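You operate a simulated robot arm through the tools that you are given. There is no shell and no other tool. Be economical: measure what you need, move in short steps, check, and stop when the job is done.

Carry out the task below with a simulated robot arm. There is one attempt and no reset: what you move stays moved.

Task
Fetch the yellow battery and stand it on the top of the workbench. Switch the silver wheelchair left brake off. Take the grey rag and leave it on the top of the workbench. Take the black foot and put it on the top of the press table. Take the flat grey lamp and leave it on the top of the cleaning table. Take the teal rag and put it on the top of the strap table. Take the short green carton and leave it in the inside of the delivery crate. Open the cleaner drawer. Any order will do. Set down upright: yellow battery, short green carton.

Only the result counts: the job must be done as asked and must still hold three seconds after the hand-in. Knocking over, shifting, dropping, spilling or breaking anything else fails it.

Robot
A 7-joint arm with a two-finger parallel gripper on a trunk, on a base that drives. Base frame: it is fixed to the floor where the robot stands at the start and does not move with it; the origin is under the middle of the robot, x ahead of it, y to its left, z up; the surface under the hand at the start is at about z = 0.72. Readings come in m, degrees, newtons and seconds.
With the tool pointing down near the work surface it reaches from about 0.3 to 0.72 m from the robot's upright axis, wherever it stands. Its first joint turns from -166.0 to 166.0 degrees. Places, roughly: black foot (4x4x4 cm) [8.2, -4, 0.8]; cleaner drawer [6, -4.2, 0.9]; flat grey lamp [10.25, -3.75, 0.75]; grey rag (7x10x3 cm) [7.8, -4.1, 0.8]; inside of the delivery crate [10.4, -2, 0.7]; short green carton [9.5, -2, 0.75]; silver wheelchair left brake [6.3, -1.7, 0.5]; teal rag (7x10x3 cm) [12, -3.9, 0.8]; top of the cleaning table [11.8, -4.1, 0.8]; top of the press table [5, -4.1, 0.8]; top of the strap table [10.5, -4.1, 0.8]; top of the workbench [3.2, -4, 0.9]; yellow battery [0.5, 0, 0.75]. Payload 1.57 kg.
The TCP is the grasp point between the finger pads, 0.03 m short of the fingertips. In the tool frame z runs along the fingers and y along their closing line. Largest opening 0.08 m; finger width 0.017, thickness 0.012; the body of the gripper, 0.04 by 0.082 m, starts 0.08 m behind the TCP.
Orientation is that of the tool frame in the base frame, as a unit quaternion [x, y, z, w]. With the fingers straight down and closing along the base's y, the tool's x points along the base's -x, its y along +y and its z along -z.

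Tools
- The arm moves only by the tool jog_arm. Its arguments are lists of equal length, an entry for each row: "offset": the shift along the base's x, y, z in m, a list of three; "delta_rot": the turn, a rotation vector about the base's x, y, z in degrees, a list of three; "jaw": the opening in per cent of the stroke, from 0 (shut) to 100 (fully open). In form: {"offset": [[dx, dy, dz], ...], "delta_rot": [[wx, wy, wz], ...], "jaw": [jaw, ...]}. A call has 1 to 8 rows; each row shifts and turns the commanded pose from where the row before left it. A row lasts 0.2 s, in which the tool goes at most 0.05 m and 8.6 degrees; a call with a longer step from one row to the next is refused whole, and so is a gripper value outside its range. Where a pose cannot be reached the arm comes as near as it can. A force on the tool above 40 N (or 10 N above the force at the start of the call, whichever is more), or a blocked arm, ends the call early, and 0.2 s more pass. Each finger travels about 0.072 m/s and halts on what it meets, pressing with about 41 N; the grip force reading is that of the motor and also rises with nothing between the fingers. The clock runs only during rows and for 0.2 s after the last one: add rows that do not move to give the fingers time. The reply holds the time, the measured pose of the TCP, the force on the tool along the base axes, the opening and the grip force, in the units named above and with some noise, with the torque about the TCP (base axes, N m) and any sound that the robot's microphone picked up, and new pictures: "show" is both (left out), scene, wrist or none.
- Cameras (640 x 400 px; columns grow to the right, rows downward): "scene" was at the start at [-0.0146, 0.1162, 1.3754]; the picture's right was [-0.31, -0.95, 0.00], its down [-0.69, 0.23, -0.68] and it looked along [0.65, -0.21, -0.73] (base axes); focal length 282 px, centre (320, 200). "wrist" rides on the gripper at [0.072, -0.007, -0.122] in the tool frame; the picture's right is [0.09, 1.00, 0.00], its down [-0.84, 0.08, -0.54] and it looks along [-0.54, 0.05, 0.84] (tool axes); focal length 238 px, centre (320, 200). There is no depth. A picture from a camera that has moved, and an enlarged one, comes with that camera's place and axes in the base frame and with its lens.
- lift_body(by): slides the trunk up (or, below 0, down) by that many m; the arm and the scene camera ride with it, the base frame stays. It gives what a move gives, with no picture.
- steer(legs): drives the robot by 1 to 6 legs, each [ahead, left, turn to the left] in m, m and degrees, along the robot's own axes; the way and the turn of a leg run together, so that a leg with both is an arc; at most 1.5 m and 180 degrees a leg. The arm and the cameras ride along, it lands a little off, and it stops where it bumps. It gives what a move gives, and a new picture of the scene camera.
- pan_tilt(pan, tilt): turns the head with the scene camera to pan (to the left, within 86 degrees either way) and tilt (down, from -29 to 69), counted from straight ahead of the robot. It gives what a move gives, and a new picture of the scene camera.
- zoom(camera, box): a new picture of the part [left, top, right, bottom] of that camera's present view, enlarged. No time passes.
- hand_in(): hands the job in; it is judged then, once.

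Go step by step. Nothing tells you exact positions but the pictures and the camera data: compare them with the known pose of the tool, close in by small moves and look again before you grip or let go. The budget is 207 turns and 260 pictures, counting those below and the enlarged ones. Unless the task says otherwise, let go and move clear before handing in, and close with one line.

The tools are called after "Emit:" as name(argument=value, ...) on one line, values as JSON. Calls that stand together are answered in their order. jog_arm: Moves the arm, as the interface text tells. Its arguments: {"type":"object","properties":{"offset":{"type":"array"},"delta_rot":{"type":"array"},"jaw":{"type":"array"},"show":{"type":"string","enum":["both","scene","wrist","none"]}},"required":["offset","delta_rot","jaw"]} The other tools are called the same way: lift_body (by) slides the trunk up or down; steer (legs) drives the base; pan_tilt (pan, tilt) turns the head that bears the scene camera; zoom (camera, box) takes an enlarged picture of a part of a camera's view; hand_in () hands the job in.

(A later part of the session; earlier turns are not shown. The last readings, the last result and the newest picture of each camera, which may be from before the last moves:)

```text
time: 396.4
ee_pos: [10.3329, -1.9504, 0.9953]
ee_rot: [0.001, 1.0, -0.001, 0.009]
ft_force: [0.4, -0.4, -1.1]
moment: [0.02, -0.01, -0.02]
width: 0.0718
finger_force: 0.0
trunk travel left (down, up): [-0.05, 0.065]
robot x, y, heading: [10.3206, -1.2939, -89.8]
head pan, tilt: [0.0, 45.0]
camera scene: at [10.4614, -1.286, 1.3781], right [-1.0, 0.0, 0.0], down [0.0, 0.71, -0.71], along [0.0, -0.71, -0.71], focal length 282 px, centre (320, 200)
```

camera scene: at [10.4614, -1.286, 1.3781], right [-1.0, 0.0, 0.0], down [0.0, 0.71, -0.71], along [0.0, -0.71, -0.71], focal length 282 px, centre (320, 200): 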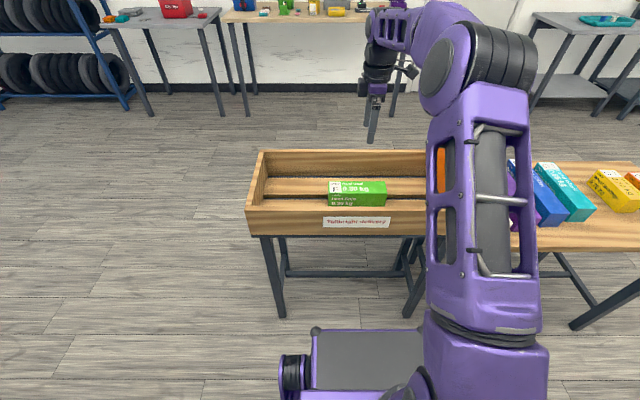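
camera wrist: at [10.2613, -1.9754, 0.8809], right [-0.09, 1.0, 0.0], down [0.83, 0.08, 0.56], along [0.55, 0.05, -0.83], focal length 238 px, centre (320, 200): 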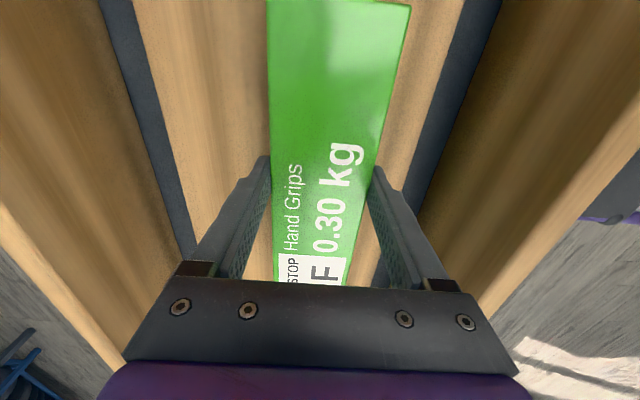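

The carton is in the crate. Now to the two tables at the back wall: strap table x ≈ 10.1–11.2, cleaning table x ≈ 11.3–12.2. I'll go round the crate's left end and look.

Emit:
steer(legs=[[0.05, 0.95, 0], [1.45, 0, 0]])

Emit:
pan_tilt(pan=25, tilt=35)

Emit:
pan_tilt(pan=-40, tilt=35)

```text
time: 412.7
ee_pos: [11.2244, -3.4669, 0.9948]
ee_rot: [0.02, 1.0, -0.003, 0.009]
ft_force: [0.8, -1.0, 1.1]
moment: [-0.03, 0.02, 0.02]
width: 0.0722
finger_force: 0.0
trunk travel left (down, up): [-0.05, 0.065]
robot x, y, heading: [11.2358, -2.8084, -91.9]
head pan, tilt: [0.0, 45.0]
camera scene: at [11.3758, -2.8073, 1.3781], right [-1.0, 0.04, 0.0], down [0.02, 0.71, -0.71], along [-0.02, -0.71, -0.71], focal length 282 px, centre (320, 200)
```

scene: 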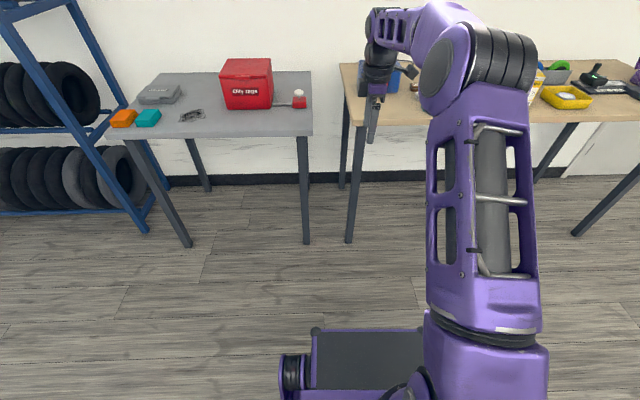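

```text
time: 413.6
ee_pos: [11.2248, -3.4671, 0.9948]
ee_rot: [0.019, 1.0, -0.002, 0.008]
ft_force: [0.3, 0.3, -0.6]
moment: [-0.03, 0.01, -0.01]
width: 0.072
finger_force: 0.0
trunk travel left (down, up): [-0.05, 0.065]
robot x, y, heading: [11.2357, -2.8098, -91.8]
head pan, tilt: [25.0, 35.0]
camera scene: at [11.413, -2.8072, 1.3929], right [-0.92, -0.39, 0.0], down [-0.22, 0.53, -0.82], along [0.32, -0.75, -0.57], focal length 282 px, centre (320, 200)
```

scene: 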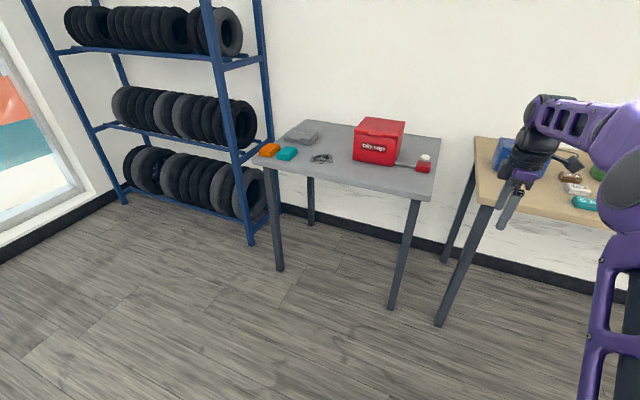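

```text
time: 414.9
ee_pos: [11.2239, -3.4663, 0.9951]
ee_rot: [0.019, 1.0, -0.003, 0.008]
ft_force: [0.7, -0.3, -0.6]
moment: [0.0, 0.01, 0.0]
width: 0.072
finger_force: 0.0
trunk travel left (down, up): [-0.05, 0.065]
robot x, y, heading: [11.2375, -2.8108, -92.0]
head pan, tilt: [-40.0, 35.0]
camera scene: at [11.3197, -2.7916, 1.393], right [-0.74, 0.67, 0.0], down [0.38, 0.43, -0.82], along [-0.55, -0.61, -0.57], focal length 282 px, centre (320, 200)
```

scene: 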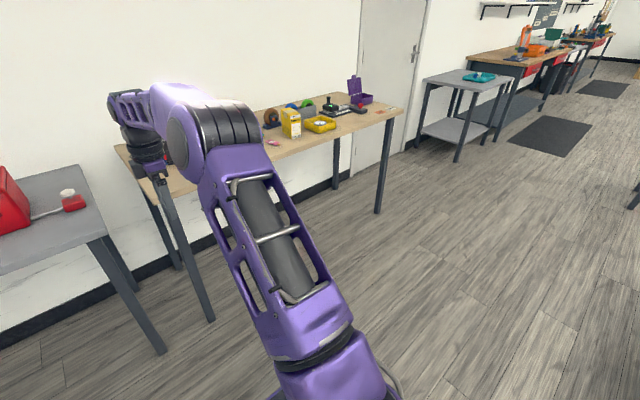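

The teal rag is on the cleaning table at about [12.07, −3.93], next to an orange one. I'll move in front of it.

Emit:
jog_arm(offset=[[0, 0.02, 0.04], [0, 0.03, 0.03], [0, 0.03, 0.02]], delta_rot=[[0, 0, 0], [0, 0, 0], [0, 0, 0]], jaw=[100, 100, 100], show="none")

Emit:
steer(legs=[[0, 0.82, 1.9], [0.44, 0, 0]])

Emit:
pan_tilt(pan=0, tilt=45)

Emit:
zoom(camera="wrist", box=[0, 0, 640, 400])

```text
time: 415.7
ee_pos: [11.2223, -3.3863, 1.0838]
ee_rot: [0.019, 1.0, -0.002, 0.009]
ft_force: [-0.5, -0.4, -0.5]
moment: [0.01, -0.03, 0.02]
width: 0.0802
finger_force: 0.0
trunk travel left (down, up): [-0.05, 0.065]
robot x, y, heading: [11.2402, -2.8123, -92.0]
head pan, tilt: [-40.0, 35.0]
```

```text
time: 426.3
ee_pos: [12.0636, -3.8366, 1.0837]
ee_rot: [0.007, 1.0, -0.003, 0.009]
ft_force: [-0.3, 0.3, 0.1]
moment: [-0.03, 0.0, -0.01]
width: 0.0796
finger_force: 0.0
trunk travel left (down, up): [-0.05, 0.065]
robot x, y, heading: [12.0631, -3.2577, -90.7]
head pan, tilt: [-40.0, 35.0]
camera scene: at [12.1456, -3.2377, 1.393], right [-0.76, 0.65, 0.0], down [0.37, 0.44, -0.82], along [-0.53, -0.62, -0.57], focal length 282 px, centre (320, 200)
```

scene: 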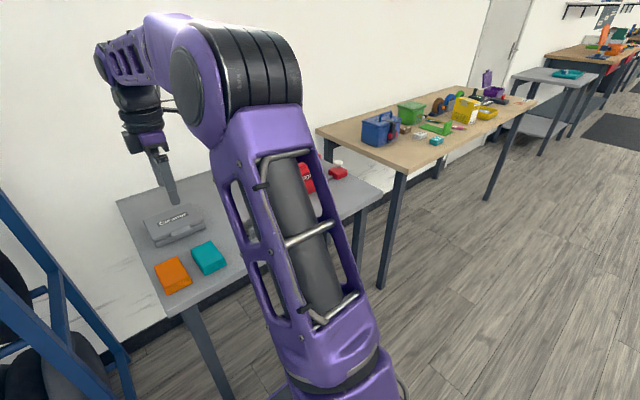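

```text
time: 427.4
ee_pos: [12.0643, -3.8358, 1.0838]
ee_rot: [0.007, 1.0, -0.002, 0.008]
ft_force: [-0.1, -0.7, -0.7]
moment: [-0.01, -0.01, -0.01]
width: 0.08
finger_force: 0.0
trunk travel left (down, up): [-0.05, 0.065]
robot x, y, heading: [12.0682, -3.2591, -90.3]
head pan, tilt: [0.0, 45.0]
camera scene: at [12.202, -3.2521, 1.3782], right [-1.0, 0.01, 0.0], down [0.01, 0.71, -0.71], along [-0.01, -0.71, -0.71], focal length 282 px, centre (320, 200)
```

scene: 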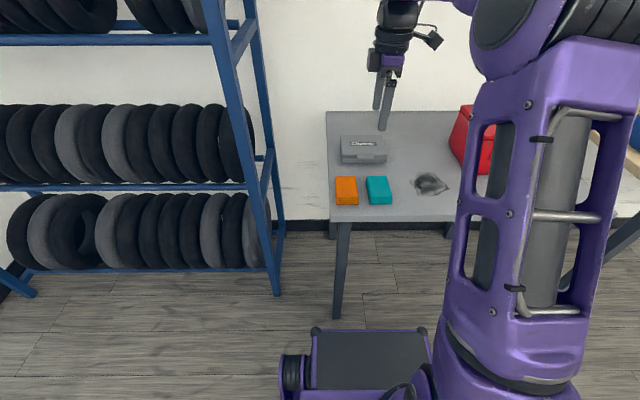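

```text
1.00 times, centred on (320, 200) of wrist (not enlarged: the box is as wide or as high as the picture)
camera zoom: at [11.99, -3.8415, 1.206], right [-0.08, 1.0, -0.01], down [0.83, 0.07, 0.56], along [0.55, 0.04, -0.83], focal length 238 px, centre (320, 200)
```

zoom: 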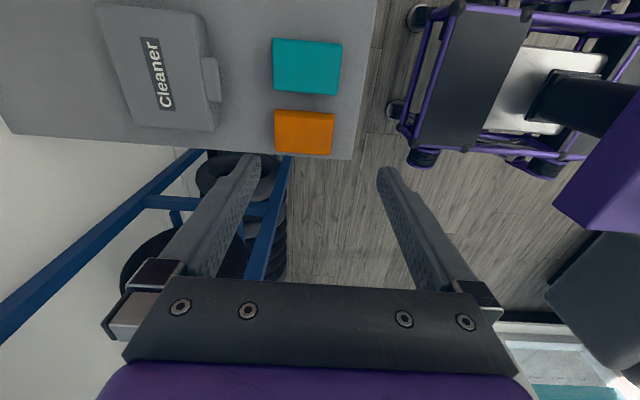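

The teal rag is centred at about [12.02, −3.86, top ≈0.80], with its long side along y and a 2.5 cm gap to the orange one. I'll turn the gripper back 90° so it closes along x, and hover above.

Emit:
jog_arm(offset=[[-0.01, 0, 0], [-0.01, 0, 0], [-0.01, -0.01, 0], [-0.01, -0.01, 0], [-0.004, 0, 0], [0, 0, 0], [0, 0, 0], [0, 0, 0]], delta_rot=[[0, 0, -8.5], [0, 0, -8.5], [0, 0, -8.5], [0, 0, -8.5], [0, 0, -8.5], [0, 0, -8.5], [0, 0, -8.5], [0, 0, -8.5]], jaw=[93, 93, 93, 93, 93, 93, 93, 93], show="none")

Emit:
jog_arm(offset=[[0, 0, -0.04], [0, 0, -0.04], [0, 0, -0.04], [0, 0, -0.03], [0, 0, 0]], delta_rot=[[0, 0, -8.5], [0, 0, -8.5], [0, 0, -4], [0, 0, 0], [0, 0, 0]], jaw=[93, 93, 93, 93, 93], show="both")

```text
time: 429.2
ee_pos: [12.021, -3.8546, 1.0837]
ee_rot: [0.565, 0.825, -0.008, 0.007]
ft_force: [-0.8, -1.0, 0.8]
moment: [0.01, 0.02, -0.01]
width: 0.0745
finger_force: 0.0
trunk travel left (down, up): [-0.05, 0.065]
robot x, y, heading: [12.0636, -3.2587, -90.5]
head pan, tilt: [0.0, 45.0]
```

```text
time: 430.4
ee_pos: [12.0221, -3.8546, 0.9325]
ee_rot: [0.706, 0.709, -0.007, 0.004]
ft_force: [0.0, 0.3, -0.5]
moment: [-0.02, -0.01, -0.02]
width: 0.0743
finger_force: 0.1
trunk travel left (down, up): [-0.05, 0.065]
robot x, y, heading: [12.0622, -3.2575, -90.4]
head pan, tilt: [0.0, 45.0]
camera scene: at [12.2021, -3.2521, 1.3781], right [-1.0, 0.01, 0.0], down [0.01, 0.71, -0.71], along [-0.01, -0.71, -0.71], focal length 282 px, centre (320, 200)
camera wrist: at [12.0148, -3.7818, 1.0558], right [1.0, 0.1, -0.01], down [0.08, -0.83, 0.56], along [0.05, -0.55, -0.83], focal length 238 px, centre (320, 200)
```

scene: 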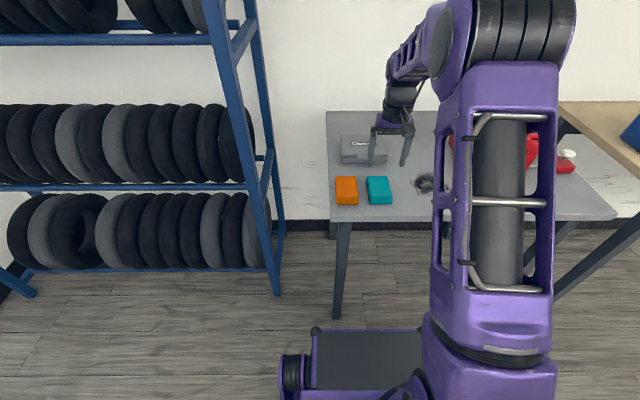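
wrist: 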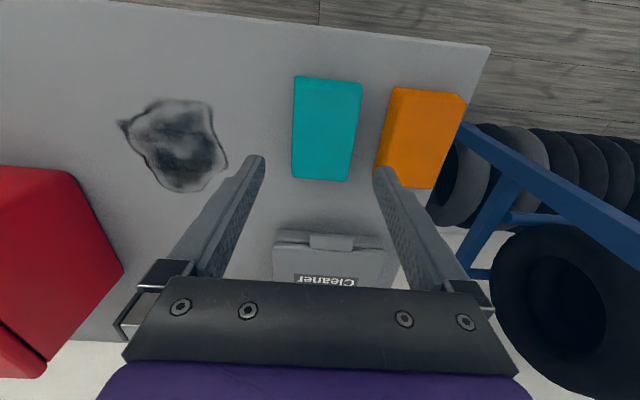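

The rag centre is at x ≈ 12.026, y ≈ −3.865, with a 3 cm gap to the orange one. Descending around it.

Emit:
jog_arm(offset=[[0.004, -0.01, -0.03], [0, 0, -0.03], [0, 0, -0.03], [0, 0, -0.02], [0, 0, -0.006], [0, 0, 0]], delta_rot=[[0, 0, 0], [0, 0, 0], [0, 0, 0], [0, 0, 0], [0, 0, 0], [0, 0, 0]], jaw=[93, 93, 93, 93, 93, 93], show="wrist")

```text
time: 431.5
ee_pos: [12.0219, -3.8651, 0.8309]
ee_rot: [0.704, 0.71, -0.01, 0.008]
ft_force: [0.3, 14.6, 22.8]
moment: [0.63, -0.93, 0.66]
width: 0.0738
finger_force: 0.0
trunk travel left (down, up): [-0.05, 0.065]
robot x, y, heading: [12.0605, -3.2625, -90.7]
head pan, tilt: [0.0, 45.0]
stopped in row 5: the force on the tool passed its limit at 49 N (the readings are from after the stop); the commanded pose is now the measured one
camera wrist: at [12.0166, -3.7907, 0.952], right [0.99, 0.1, -0.01], down [0.09, -0.82, 0.56], along [0.05, -0.56, -0.83], focal length 238 px, centre (320, 200)
```

wrist: 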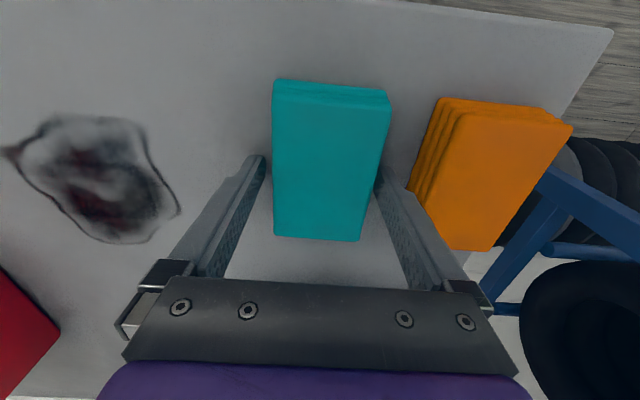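

The right finger touched the rag's edge. I'll raise, shift +6 mm in x, open a touch more, and retry.

Emit:
jog_arm(offset=[[0, 0, 0.02], [0.006, 0, 0], [0, 0, 0]], delta_rot=[[0, 0, 0], [0, 0, 0], [0, 0, 0]], jaw=[97, 97, 97], show="none")

Emit:
zoom(camera="wrist", box=[220, 60, 460, 260])

```text
time: 432.3
ee_pos: [12.0298, -3.8673, 0.8473]
ee_rot: [0.705, 0.709, -0.009, 0.006]
ft_force: [0.0, 0.6, -0.4]
moment: [0.02, 0.0, 0.04]
width: 0.0777
finger_force: 0.1
trunk travel left (down, up): [-0.05, 0.065]
robot x, y, heading: [12.0607, -3.2596, -90.5]
head pan, tilt: [0.0, 45.0]
```

```text
2.00 times, centred on (340, 160) of wrist
camera zoom: at [12.0227, -3.7927, 0.9686], right [1.0, 0.1, -0.01], down [0.09, -0.82, 0.56], along [0.05, -0.56, -0.83], focal length 477 px, centre (280, 280)
```

zoom: 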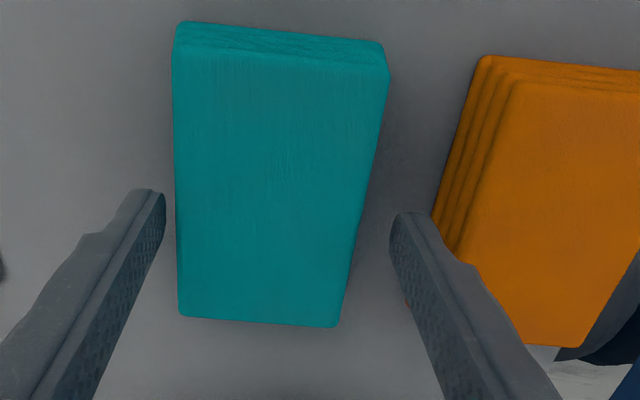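

Emit:
jog_arm(offset=[[-0.002, 0, -0.015], [0, 0, -0.01], [0, 0, -0.008], [0, 0, -0.006], [0, 0, 0]], delta_rot=[[0, 0, 0], [0, 0, 0], [0, 0, 0], [0, 0, 0], [0, 0, 0]], jaw=[97, 97, 97, 97, 97], show="wrist")

```text
time: 433.0
ee_pos: [12.0272, -3.8654, 0.8303]
ee_rot: [0.704, 0.71, -0.012, 0.009]
ft_force: [-1.1, 12.8, 21.3]
moment: [0.59, -0.87, 0.6]
width: 0.0766
finger_force: 0.1
trunk travel left (down, up): [-0.05, 0.065]
robot x, y, heading: [12.0633, -3.2613, -90.5]
head pan, tilt: [0.0, 45.0]
stopped in row 3: the force on the tool passed its limit at 49 N (the readings are from after the stop); the commanded pose is now the measured one
camera wrist: at [12.0208, -3.7911, 0.9515], right [0.99, 0.1, -0.01], down [0.09, -0.82, 0.57], along [0.05, -0.56, -0.82], focal length 238 px, centre (320, 200)
```

wrist: 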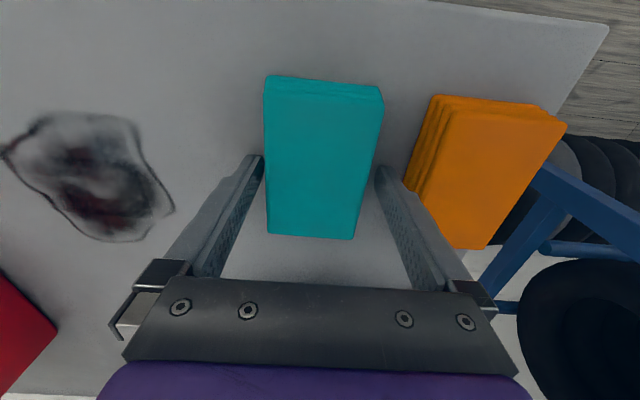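

The contact height repeats (tips at z ≈ 0.80), so that is the table top. The fingers straddle the rag, so I'll raise 3 mm and close.

Emit:
jog_arm(offset=[[0, 0, 0.004], [0, 0, 0], [0, 0, 0], [0, 0, 0]], delta_rot=[[0, 0, 0], [0, 0, 0], [0, 0, 0], [0, 0, 0]], jaw=[97, 50, 0, 0], show="wrist")

```text
time: 434.0
ee_pos: [12.0274, -3.8679, 0.8317]
ee_rot: [0.705, 0.709, -0.011, 0.009]
ft_force: [0.7, -0.2, -0.2]
moment: [-0.01, 0.0, 0.04]
width: 0.0636
finger_force: 41.3
trunk travel left (down, up): [-0.05, 0.065]
robot x, y, heading: [12.0601, -3.2619, -90.8]
head pan, tilt: [0.0, 45.0]
camera wrist: at [12.021, -3.7929, 0.9529], right [1.0, 0.1, -0.01], down [0.09, -0.82, 0.57], along [0.05, -0.56, -0.82], focal length 238 px, centre (320, 200)
```

wrist: 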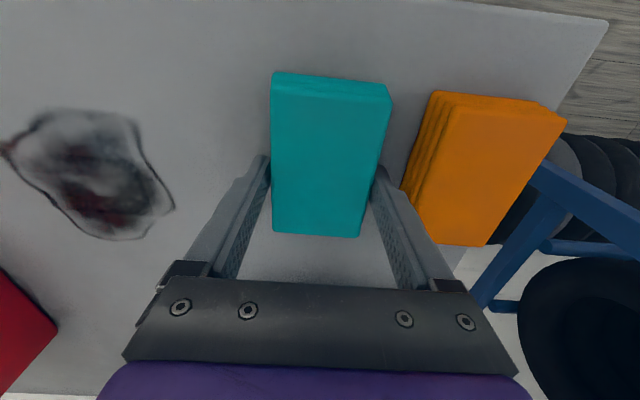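

Gripped. Lifting, backing off and moving in front of the strap table.

Emit:
jog_arm(offset=[[0, 0, 0.02], [0, 0, 0.03], [0, 0, 0.045], [0, 0, 0.045], [0, 0.02, 0.045], [0, 0.02, 0.04], [0, 0.03, 0.02]], delta_rot=[[0, 0, 0], [0, 0, 0], [0, 0, 0], [0, 0, 0], [0, 0, 0], [0, 0, 0], [0, 0, 0]], jaw=[0, 0, 0, 0, 0, 0, 0], show="scene")

Emit:
steer(legs=[[-0.3, 0, 0.6], [0, -1.45, 0]])

Emit:
pan_tilt(pan=0, tilt=40)

```text
time: 435.6
ee_pos: [12.0279, -3.7957, 1.0771]
ee_rot: [0.705, 0.709, -0.011, 0.009]
ft_force: [0.8, -0.9, -1.1]
moment: [0.01, -0.02, -0.01]
width: 0.0637
finger_force: 41.0
trunk travel left (down, up): [-0.05, 0.065]
robot x, y, heading: [12.0627, -3.2596, -90.4]
head pan, tilt: [0.0, 45.0]
camera scene: at [12.2021, -3.2519, 1.3781], right [-1.0, 0.01, 0.0], down [0.01, 0.71, -0.71], along [-0.01, -0.71, -0.71], focal length 282 px, centre (320, 200)
```

scene: 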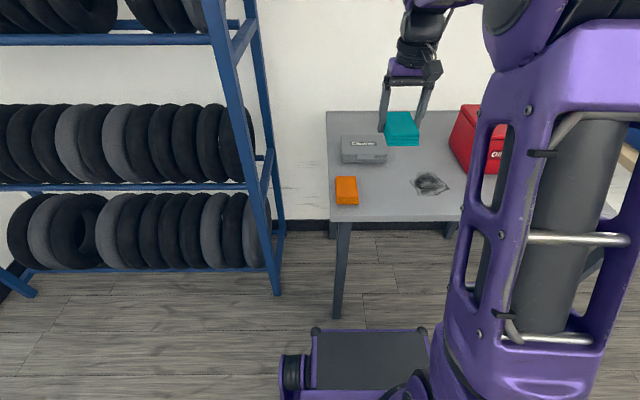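

```text
time: 451.4
ee_pos: [10.5724, -3.483, 1.0762]
ee_rot: [0.706, 0.709, -0.011, 0.009]
ft_force: [-1.1, -0.4, -1.2]
moment: [0.0, 0.01, -0.02]
width: 0.0637
finger_force: 41.0
trunk travel left (down, up): [-0.05, 0.065]
robot x, y, heading: [10.609, -2.9477, -90.6]
head pan, tilt: [0.0, 45.0]
camera scene: at [10.7485, -2.9397, 1.3781], right [-1.0, 0.01, 0.0], down [0.01, 0.71, -0.71], along [-0.01, -0.71, -0.71], focal length 282 px, centre (320, 200)
```

scene: 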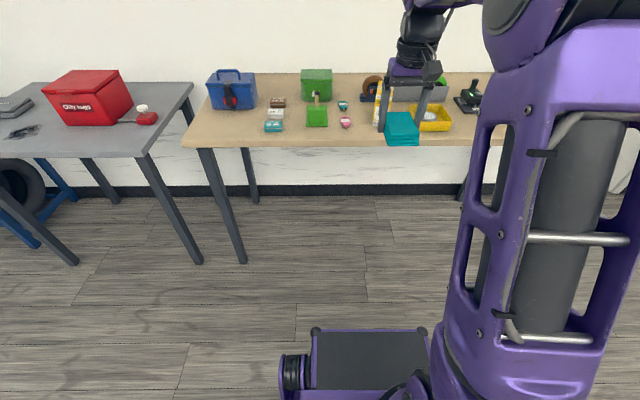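

```text
time: 452.0
ee_pos: [10.5737, -3.4829, 1.0761]
ee_rot: [0.706, 0.708, -0.011, 0.009]
ft_force: [0.4, 0.1, -1.3]
moment: [-0.03, 0.0, -0.02]
width: 0.0636
finger_force: 40.9
trunk travel left (down, up): [-0.05, 0.065]
robot x, y, heading: [10.6093, -2.9506, -90.6]
head pan, tilt: [0.0, 40.0]
camera scene: at [10.7484, -2.9434, 1.3854], right [-1.0, 0.01, 0.0], down [0.01, 0.64, -0.77], along [-0.01, -0.77, -0.64], focal length 282 px, centre (320, 200)
```

scene: 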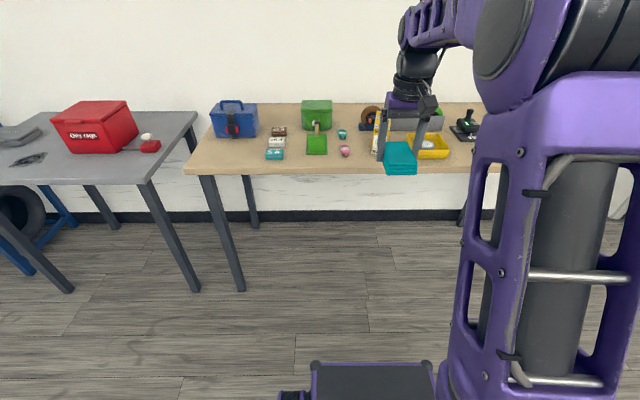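

There's free wood at the strap table's left end, in front of the blue toolbox, around [11.09, −3.92]. I'll move there.

Emit:
steer(legs=[[0, 0.51, 0.6], [0.3, 0, 0]])

Emit:
zoom(camera="wrist", box=[0, 0, 640, 400])

```text
time: 459.0
ee_pos: [11.0769, -3.7886, 1.0759]
ee_rot: [0.703, 0.711, -0.011, 0.009]
ft_force: [0.4, 0.8, -0.8]
moment: [0.0, -0.02, 0.01]
width: 0.0641
finger_force: 41.3
trunk travel left (down, up): [-0.05, 0.065]
robot x, y, heading: [11.108, -3.2549, -90.3]
head pan, tilt: [0.0, 40.0]
camera scene: at [11.2478, -3.2478, 1.3854], right [-1.0, 0.0, 0.0], down [0.0, 0.64, -0.77], along [0.0, -0.77, -0.64], focal length 282 px, centre (320, 200)
```

scene: 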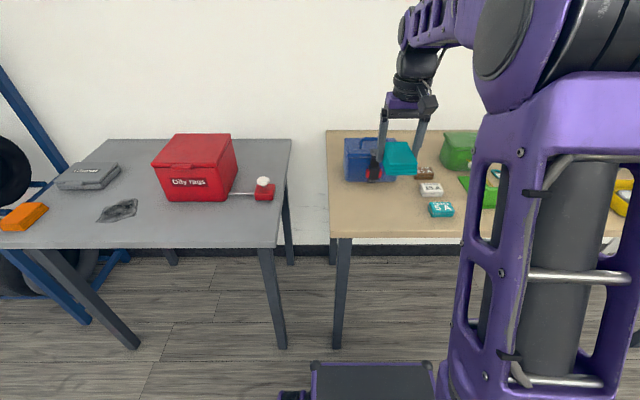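

```text
1.00 times, centred on (320, 200) of wrist (not enlarged: the box is as wide or as high as the picture)
camera zoom: at [11.0688, -3.7138, 1.1973], right [0.99, 0.1, -0.01], down [0.09, -0.82, 0.57], along [0.05, -0.56, -0.82], focal length 238 px, centre (320, 200)
```

zoom: 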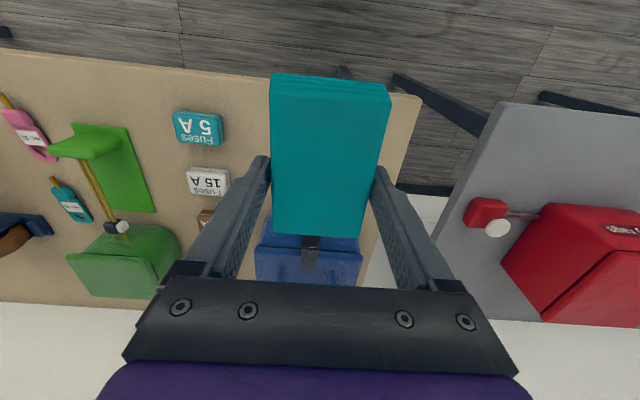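

Emit:
jog_arm(offset=[[0, -0.04, 0], [0, -0.04, 0], [0, -0.035, -0.02], [0, 0, -0.045], [0, 0, -0.045], [0, 0, -0.045], [0, 0, -0.035], [0, 0, 0]], delta_rot=[[0, 0, 0], [0, 0, 0], [0, 0, 0], [0, 0, 0], [0, 0, 0], [0, 0, 0], [0, 0, 0], [0, 0, 0]], jaw=[0, 0, 0, 0, 0, 0, 0, 0], show="both")

```text
time: 460.8
ee_pos: [11.076, -3.9046, 0.8853]
ee_rot: [0.704, 0.71, -0.011, 0.009]
ft_force: [0.2, 1.4, 0.4]
moment: [0.01, 0.01, 0.02]
width: 0.0637
finger_force: 41.0
trunk travel left (down, up): [-0.05, 0.065]
robot x, y, heading: [11.1089, -3.2474, -90.3]
head pan, tilt: [0.0, 40.0]
camera scene: at [11.2478, -3.2479, 1.3854], right [-1.0, 0.0, 0.0], down [0.0, 0.64, -0.77], along [0.0, -0.77, -0.64], focal length 282 px, centre (320, 200)
camera wrist: at [11.0686, -3.83, 1.0068], right [0.99, 0.1, -0.01], down [0.09, -0.82, 0.57], along [0.05, -0.56, -0.82], focal length 238 px, centre (320, 200)
```

scene: 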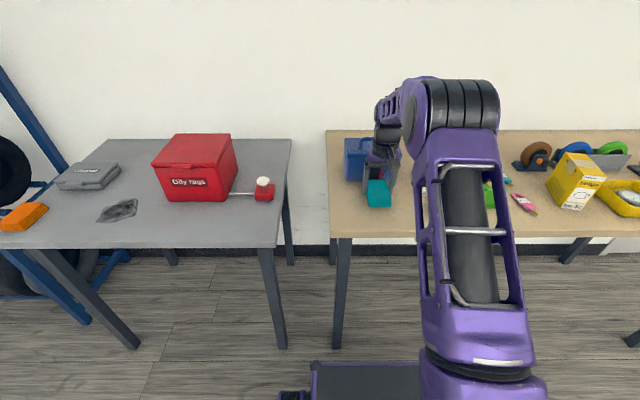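
wrist: 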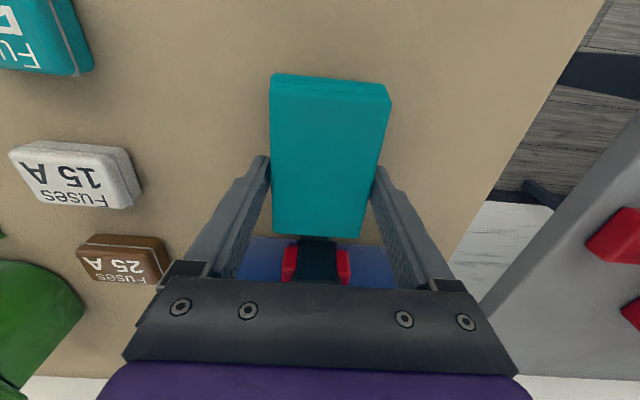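

Emit:
jog_arm(offset=[[0, 0, -0.02], [0, 0, -0.015], [0, 0, -0.008], [0, 0, -0.005], [0, 0, -0.005], [0, 0, -0.004], [0, 0, 0]], delta_rot=[[0, 0, 0], [0, 0, 0], [0, 0, 0], [0, 0, 0], [0, 0, 0], [0, 0, 0], [0, 0, 0]], jaw=[0, 0, 0, 0, 0, 0, 0], show="none")

```text
time: 461.4
ee_pos: [11.0766, -3.9055, 0.8694]
ee_rot: [0.702, 0.712, -0.016, 0.014]
ft_force: [0.8, 7.5, 18.7]
moment: [0.99, -0.47, 0.24]
width: 0.0636
finger_force: 40.7
trunk travel left (down, up): [-0.05, 0.065]
robot x, y, heading: [11.1052, -3.251, -90.3]
head pan, tilt: [0.0, 40.0]
stopped in row 2: the force on the tool passed its limit at 52 N (the readings are from after the stop); the commanded pose is now the measured one
```

Emit:
zoom(camera="wrist", box=[160, 60, 480, 280])

Emit:
zoom(camera="scene", box=[320, 120, 460, 250])

```text
1.82 times, centred on (320, 170) of wrist
camera zoom: at [11.0685, -3.8293, 0.9908], right [0.99, 0.1, -0.01], down [0.09, -0.81, 0.58], along [0.05, -0.57, -0.82], focal length 433 px, centre (320, 254)
```

zoom: 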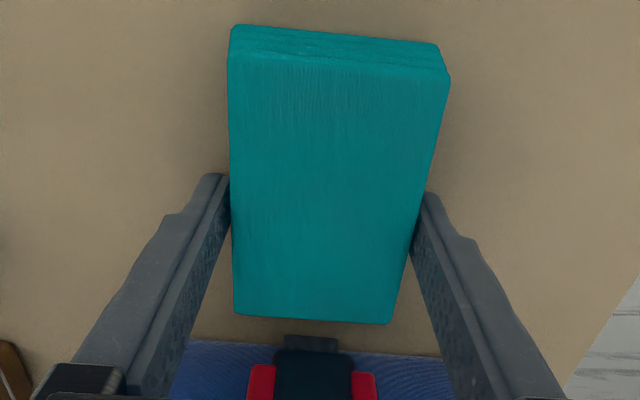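

```text
3.08 times, centred on (390, 185) of scene
camera zoom: at [11.2478, -3.2455, 1.3856], right [-1.0, 0.0, 0.0], down [0.0, 0.64, -0.77], along [0.0, -0.77, -0.64], focal length 868 px, centre (105, 246)
```

zoom: 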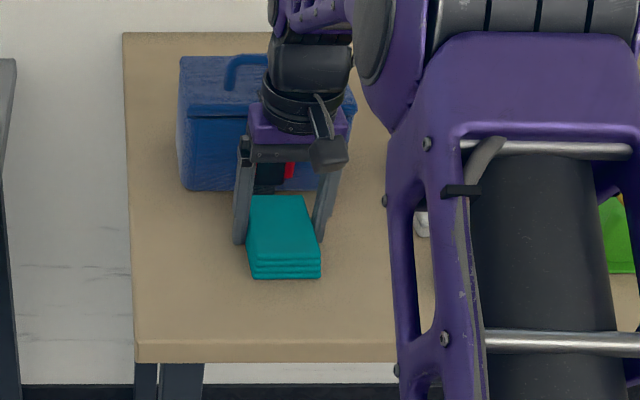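

The rag is resting on the strap table, clear of everything. Releasing and rising.

Emit:
jog_arm(offset=[[0, 0, 0], [0, 0, 0], [0, 0, 0.02], [0, 0, 0.04], [0, 0, 0.045], [0, 0, 0.045], [0, 0.03, 0.03], [0, 0.04, 0.02]], delta_rot=[[0, 0, 0], [0, 0, 0], [0, 0, 0], [0, 0, 0], [0, 0, 0], [0, 0, 0], [0, 0, 0], [0, 0, 0]], jaw=[70, 95, 95, 95, 95, 95, 95, 95], show="scene")

Emit:
steer(legs=[[-0.25, 0, 0], [0, -0.8, 0]])

```text
time: 463.1
ee_pos: [11.0741, -3.8359, 1.0656]
ee_rot: [0.702, 0.711, -0.014, 0.012]
ft_force: [-0.5, -0.8, -0.7]
moment: [0.02, 0.0, 0.0]
width: 0.0761
finger_force: 0.1
trunk travel left (down, up): [-0.05, 0.065]
robot x, y, heading: [11.108, -3.2512, -90.3]
head pan, tilt: [0.0, 40.0]
camera scene: at [11.2478, -3.2479, 1.3854], right [-1.0, 0.0, 0.0], down [0.0, 0.64, -0.77], along [0.0, -0.77, -0.64], focal length 282 px, centre (320, 200)
```

scene: 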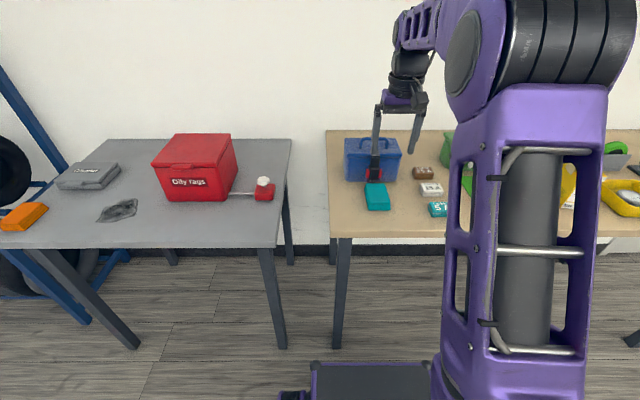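

```text
time: 472.7
ee_pos: [10.2731, -3.5832, 1.0659]
ee_rot: [0.703, 0.711, -0.014, 0.012]
ft_force: [0.2, -0.1, 0.2]
moment: [-0.01, 0.0, 0.02]
width: 0.076
finger_force: 0.0
trunk travel left (down, up): [-0.05, 0.065]
robot x, y, heading: [10.3051, -3.0028, -90.1]
head pan, tilt: [0.0, 40.0]
camera scene: at [10.4471, -2.9947, 1.3854], right [-1.0, 0.0, 0.0], down [0.0, 0.64, -0.77], along [0.0, -0.77, -0.64], focal length 282 px, centre (320, 200)
```

scene: 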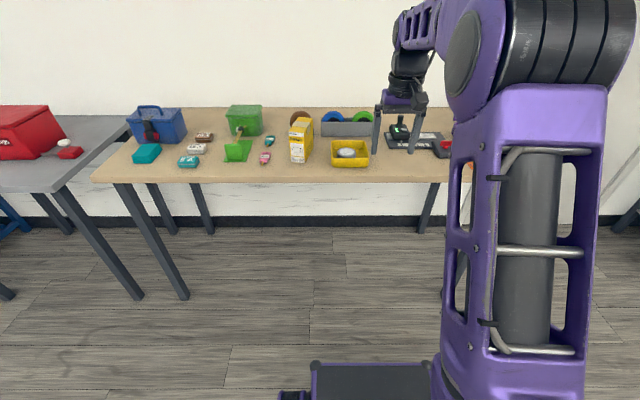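

Emit:
zoom(camera="scene", box=[220, 90, 380, 190])

Emit:
zoom(camera="scene", box=[320, 90, 480, 190])

Emit:
zoom(camera="wrist", box=[0, 0, 640, 400])

```text
4.00 times, centred on (300, 140) of scene
camera zoom: at [10.4471, -2.9947, 1.3854], right [-1.0, 0.0, 0.0], down [0.0, 0.64, -0.77], along [0.0, -0.77, -0.64], focal length 1129 px, centre (400, 440)
```

zoom: 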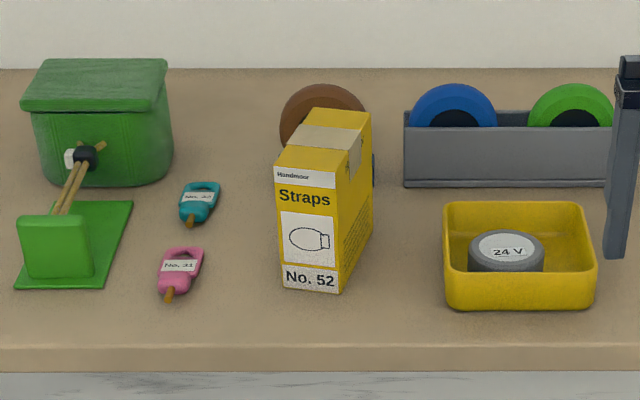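

```text
4.00 times, centred on (400, 140) of scene
camera zoom: at [10.4471, -2.9947, 1.3854], right [-1.0, 0.0, 0.0], down [0.0, 0.64, -0.77], along [0.0, -0.77, -0.64], focal length 1129 px, centre (0, 440)
```

zoom: 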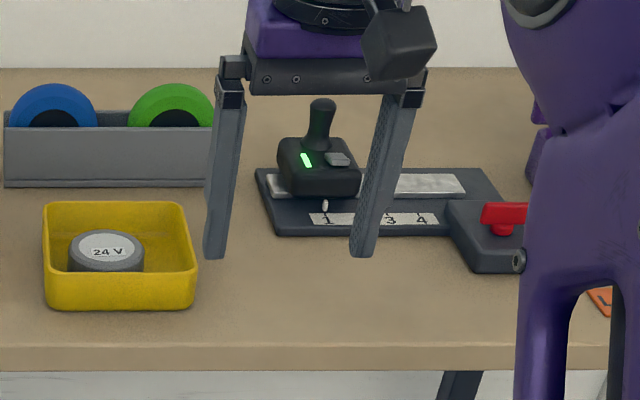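

```text
1.00 times, centred on (320, 200) of wrist (not enlarged: the box is as wide or as high as the picture)
camera zoom: at [10.2666, -3.507, 1.1867], right [0.99, 0.1, -0.01], down [0.09, -0.81, 0.57], along [0.05, -0.57, -0.82], focal length 238 px, centre (320, 200)
```

zoom: 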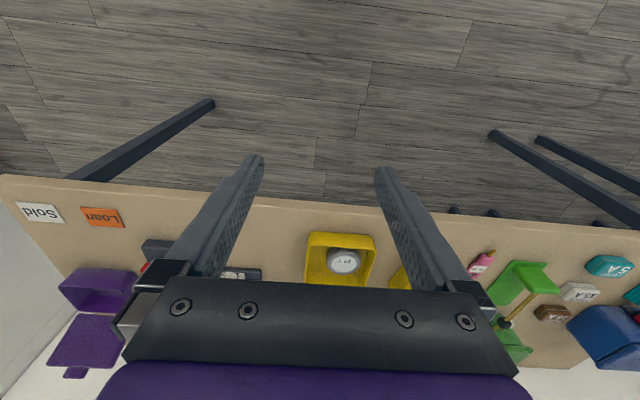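

The "24 V" grey puck in the yellow bin is the flat grey lamp; the bench pucks labelled 12 V and 36 V are the same kind. It's at about [10.35, −3.87], so I'll approach.

Emit:
steer(legs=[[0, 0.075, 0], [0.25, 0, 0]])

Emit:
jog_arm(offset=[[0, -0.01, -0.03], [0, 0, -0.02], [0, 0, 0]], delta_rot=[[0, 0, 0], [0, 0, 0], [0, 0, 0]], jaw=[100, 100, 100], show="both")

```text
time: 475.5
ee_pos: [10.3434, -3.8313, 1.066]
ee_rot: [0.705, 0.709, -0.015, 0.012]
ft_force: [0.5, -1.1, 0.6]
moment: [-0.03, -0.01, 0.02]
width: 0.0757
finger_force: 0.2
trunk travel left (down, up): [-0.05, 0.065]
robot x, y, heading: [10.3803, -3.2521, -90.5]
head pan, tilt: [0.0, 40.0]
camera scene: at [10.5199, -3.2446, 1.3854], right [-1.0, 0.01, 0.0], down [0.01, 0.64, -0.77], along [-0.01, -0.77, -0.64], focal length 282 px, centre (320, 200)
```

scene: 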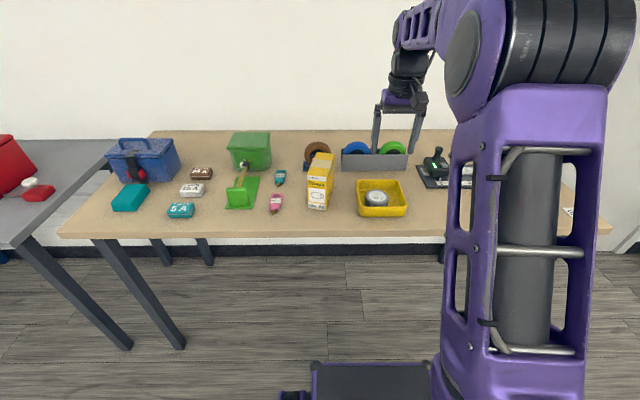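

```text
time: 476.3
ee_pos: [10.3444, -3.8396, 1.0149]
ee_rot: [0.706, 0.708, -0.014, 0.012]
ft_force: [-0.2, -0.3, -0.5]
moment: [-0.02, -0.02, -0.03]
width: 0.0801
finger_force: 0.0
trunk travel left (down, up): [-0.05, 0.065]
robot x, y, heading: [10.3806, -3.2526, -90.4]
head pan, tilt: [0.0, 40.0]
camera scene: at [10.5199, -3.2448, 1.3854], right [-1.0, 0.01, 0.0], down [0.01, 0.64, -0.77], along [-0.01, -0.77, -0.64], focal length 282 px, centre (320, 200)
camera wrist: at [10.3371, -3.765, 1.136], right [1.0, 0.1, -0.01], down [0.08, -0.82, 0.57], along [0.05, -0.57, -0.82], focal length 238 px, centre (320, 200)
```

scene: 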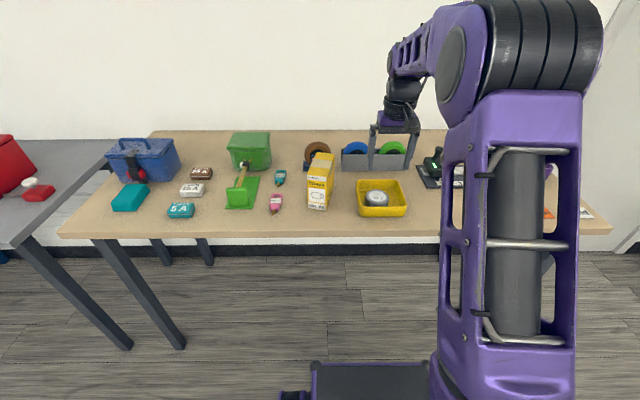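
wrist: 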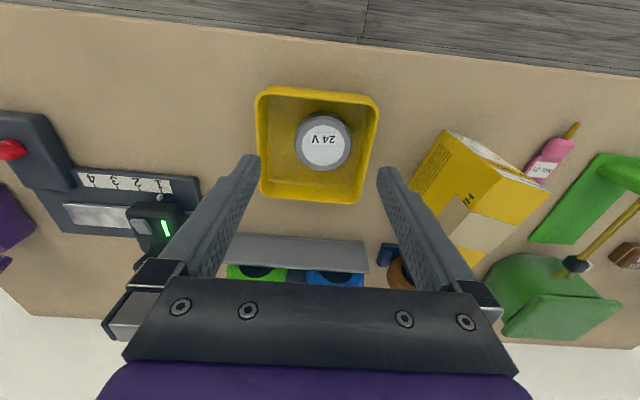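

The lamp top is at [10.351, −3.870, 0.872] and is 6.5 cm across. A 45° yaw gives the fingers the bin's diagonal, so I'll turn, centre over it and come lower.

Emit:
jog_arm(offset=[[0.002, -0.01, 0], [0.002, -0.01, 0], [0.002, -0.01, 0], [0, 0, -0.02], [0, 0, -0.02], [0, 0, -0.02], [0, 0, 0]], delta_rot=[[0, 0, 8.5], [0, 0, 8.5], [0, 0, 8.5], [0, 0, 8.5], [0, 0, 8.5], [0, 0, 2.5], [0, 0, 0]], jaw=[100, 100, 100, 100, 100, 100, 100], show="wrist")

```text
time: 477.9
ee_pos: [10.3495, -3.8727, 0.9553]
ee_rot: [0.379, 0.925, -0.008, 0.016]
ft_force: [0.3, -0.3, 0.2]
moment: [-0.01, -0.04, 0.0]
width: 0.08
finger_force: 0.0
trunk travel left (down, up): [-0.05, 0.065]
robot x, y, heading: [10.3805, -3.2475, -90.9]
head pan, tilt: [0.0, 40.0]
camera wrist: at [10.2908, -3.8219, 1.0754], right [0.63, 0.77, -0.01], down [0.64, -0.52, 0.57], along [0.44, -0.37, -0.82], focal length 238 px, centre (320, 200)
```

wrist: 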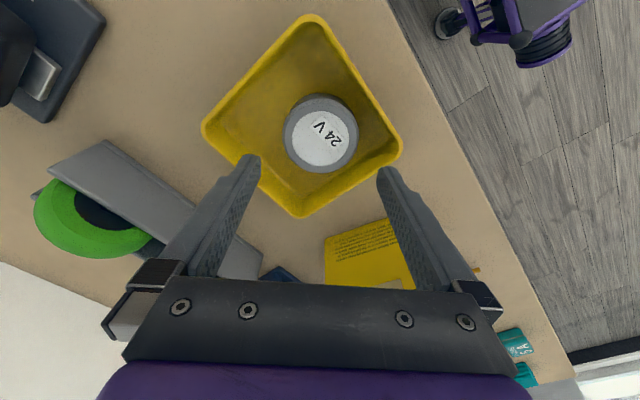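

Centred within 2 mm and the fingers point to the bin's corners. Descending and gripping.

Emit:
jog_arm(offset=[[-0.001, 0.002, -0.025], [0, 0, -0.025], [0, 0, -0.012], [0, 0, -0.006], [0, 0, 0]], delta_rot=[[0, 0, 0], [0, 0, 0], [0, 0, 0], [0, 0, 0], [0, 0, 0]], jaw=[98, 98, 98, 98, 98], show="wrist")

```text
time: 479.1
ee_pos: [10.3502, -3.8702, 0.8866]
ee_rot: [0.38, 0.925, -0.009, 0.016]
ft_force: [0.1, 0.3, -0.5]
moment: [0.0, 0.0, 0.01]
width: 0.0783
finger_force: 0.0
trunk travel left (down, up): [-0.05, 0.065]
robot x, y, heading: [10.3796, -3.248, -90.6]
head pan, tilt: [0.0, 40.0]
camera wrist: at [10.29, -3.8202, 1.0074], right [0.63, 0.77, -0.01], down [0.64, -0.52, 0.57], along [0.44, -0.37, -0.82], focal length 238 px, centre (320, 200)
```

wrist: 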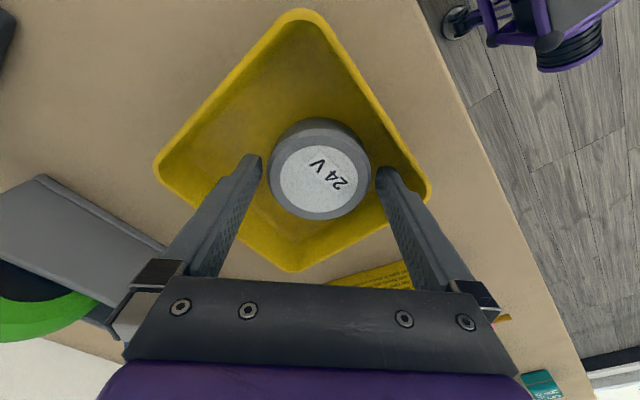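

Emit:
jog_arm(offset=[[0, 0, -0.004], [0, 0, 0], [0, 0, 0], [0, 0, 0]], delta_rot=[[0, 0, 0], [0, 0, 0], [0, 0, 0], [0, 0, 0]], jaw=[90, 50, 0, 0], show="none")

Emit:
jog_arm(offset=[[0, 0, 0.01], [0, 0, 0.02], [0, 0, 0.04], [0, 0, 0.045], [0, 0.02, 0.04], [0, 0.02, 0.03], [0, 0, 0]], delta_rot=[[0, 0, 0], [0, 0, 0], [0, 0, 0], [0, 0, 0], [0, 0, 0], [0, 0, 0], [0, 0, 0]], jaw=[0, 0, 0, 0, 0, 0, 0], show="both")

```text
time: 480.1
ee_pos: [10.3492, -3.8698, 0.8844]
ee_rot: [0.38, 0.925, -0.009, 0.017]
ft_force: [0.2, 1.2, 1.2]
moment: [0.12, -0.04, 0.0]
width: 0.0668
finger_force: 41.0
trunk travel left (down, up): [-0.05, 0.065]
robot x, y, heading: [10.3791, -3.2513, -90.4]
head pan, tilt: [0.0, 40.0]
```

```text
time: 481.7
ee_pos: [10.3488, -3.8295, 1.0686]
ee_rot: [0.381, 0.924, -0.009, 0.017]
ft_force: [0.3, -0.1, -1.4]
moment: [0.04, 0.01, 0.03]
width: 0.0665
finger_force: 41.0
trunk travel left (down, up): [-0.05, 0.065]
robot x, y, heading: [10.375, -3.2462, -90.7]
head pan, tilt: [0.0, 40.0]
camera scene: at [10.5199, -3.2446, 1.3854], right [-1.0, 0.01, 0.0], down [0.01, 0.64, -0.77], along [-0.01, -0.77, -0.64], focal length 282 px, centre (320, 200)
camera wrist: at [10.2903, -3.78, 1.1894], right [0.63, 0.77, -0.01], down [0.64, -0.52, 0.57], along [0.44, -0.37, -0.82], focal length 238 px, centre (320, 200)
```

scene: 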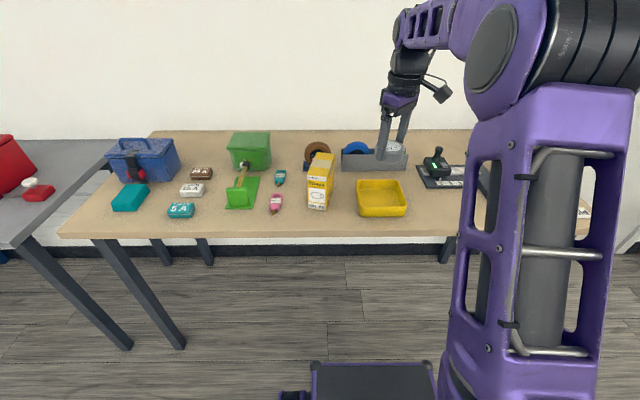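
wrist: 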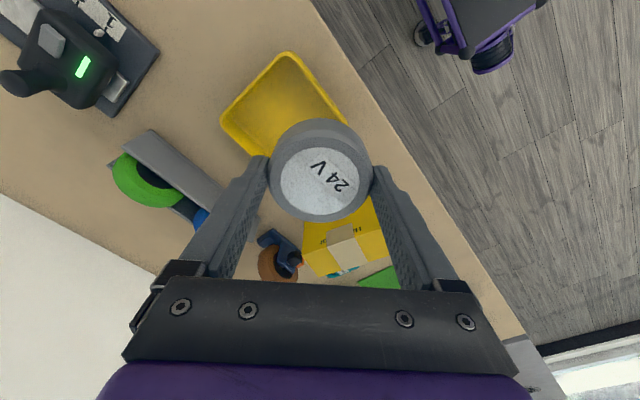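

The lamp is held and the bin didn't move. I'll drive back to the cleaning table and set it where the teal rag was, about [12.01, −3.87].

Emit:
steer(legs=[[-0.3, 0, 0.6], [0, 1.4, 0], [0, 0.27, 0], [0.28, 0, 0]])

Emit:
pan_tilt(pan=0, tilt=45)

Emit:
zoom(camera="wrist", box=[0, 0, 640, 400])

```text
time: 501.1
ee_pos: [12.0077, -3.7967, 1.0694]
ee_rot: [0.372, 0.928, -0.009, 0.017]
ft_force: [-0.4, 0.1, -1.2]
moment: [-0.06, 0.01, -0.03]
width: 0.0663
finger_force: 41.1
trunk travel left (down, up): [-0.05, 0.065]
robot x, y, heading: [12.03, -3.213, -89.6]
head pan, tilt: [0.0, 40.0]
camera scene: at [12.1688, -3.2095, 1.3854], right [-1.0, -0.01, 0.0], down [0.0, 0.64, -0.77], along [0.01, -0.77, -0.64], focal length 282 px, centre (320, 200)
```

scene: 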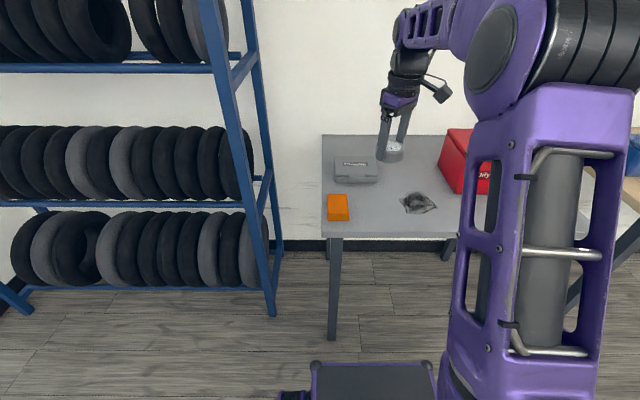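

```text
time: 501.7
ee_pos: [12.0081, -3.7976, 1.0677]
ee_rot: [0.372, 0.928, -0.008, 0.017]
ft_force: [-0.1, 0.4, -1.2]
moment: [-0.03, 0.02, -0.04]
width: 0.0664
finger_force: 41.1
trunk travel left (down, up): [-0.05, 0.065]
robot x, y, heading: [12.0303, -3.2127, -89.5]
head pan, tilt: [0.0, 45.0]
camera scene: at [12.1687, -3.2059, 1.3782], right [-1.0, -0.01, 0.0], down [-0.01, 0.71, -0.71], along [0.01, -0.71, -0.71], focal length 282 px, centre (320, 200)
```

scene: 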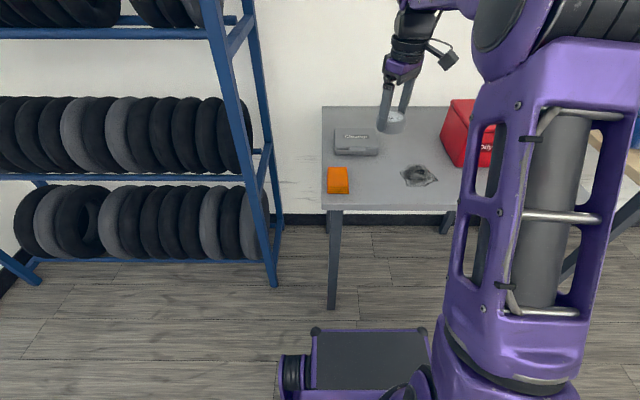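

```text
1.00 times, centred on (320, 200) of wrist (not enlarged: the box is as wide or as high as the picture)
camera zoom: at [11.9485, -3.749, 1.1891], right [0.62, 0.78, -0.01], down [0.65, -0.51, 0.57], along [0.45, -0.36, -0.82], focal length 238 px, centre (320, 200)
```

zoom: 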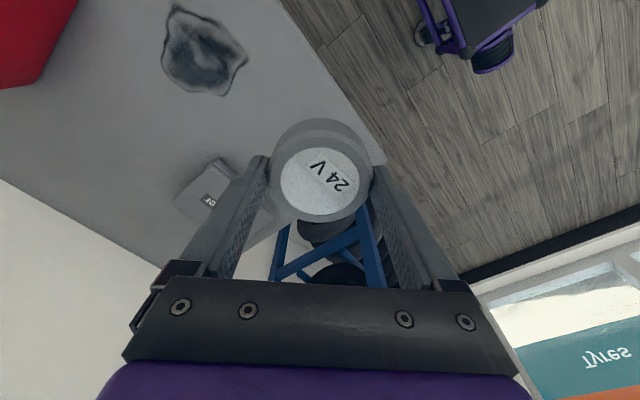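

Emit:
jog_arm(offset=[[-0.004, -0.035, 0], [0, -0.035, -0.02], [0, 0, -0.045], [0, 0, -0.045], [0, 0, -0.045], [0, 0, -0.025], [0, 0, 0]], delta_rot=[[0, 0, 0], [0, 0, 0], [0, 0, 0], [0, 0, 0], [0, 0, 0], [0, 0, 0], [0, 0, 0]], jaw=[0, 0, 0, 0, 0, 0, 0], show="both")

```text
time: 503.3
ee_pos: [12.0051, -3.8671, 0.8895]
ee_rot: [0.371, 0.928, -0.01, 0.016]
ft_force: [0.0, 0.5, -1.2]
moment: [0.01, -0.03, -0.02]
width: 0.0666
finger_force: 41.2
trunk travel left (down, up): [-0.05, 0.065]
robot x, y, heading: [12.0277, -3.2128, -89.7]
head pan, tilt: [0.0, 45.0]
camera scene: at [12.1687, -3.2059, 1.3781], right [-1.0, -0.01, 0.0], down [-0.01, 0.71, -0.71], along [0.01, -0.71, -0.71], focal length 282 px, centre (320, 200)
camera wrist: at [11.9449, -3.8185, 1.0099], right [0.62, 0.78, -0.01], down [0.65, -0.51, 0.57], along [0.44, -0.36, -0.82], focal length 238 px, centre (320, 200)
```

scene: 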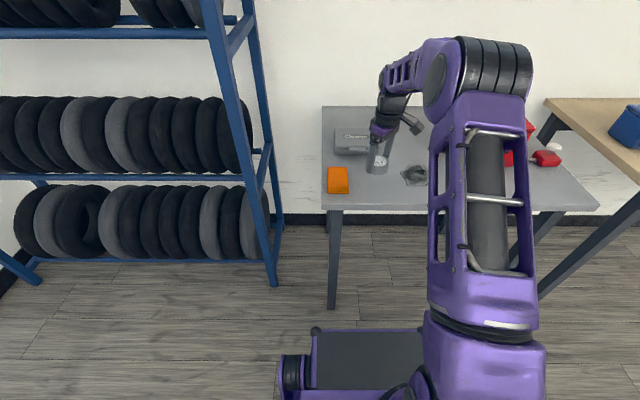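
wrist: 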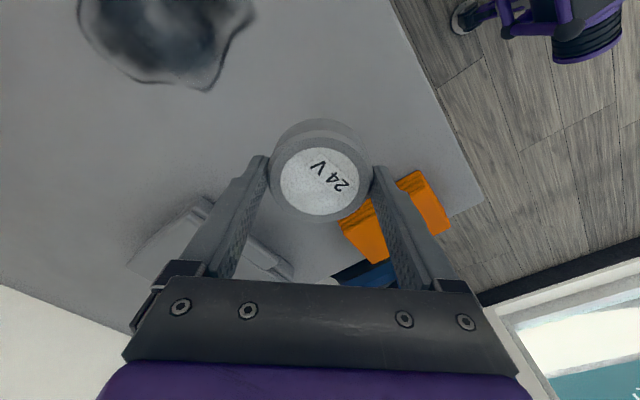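

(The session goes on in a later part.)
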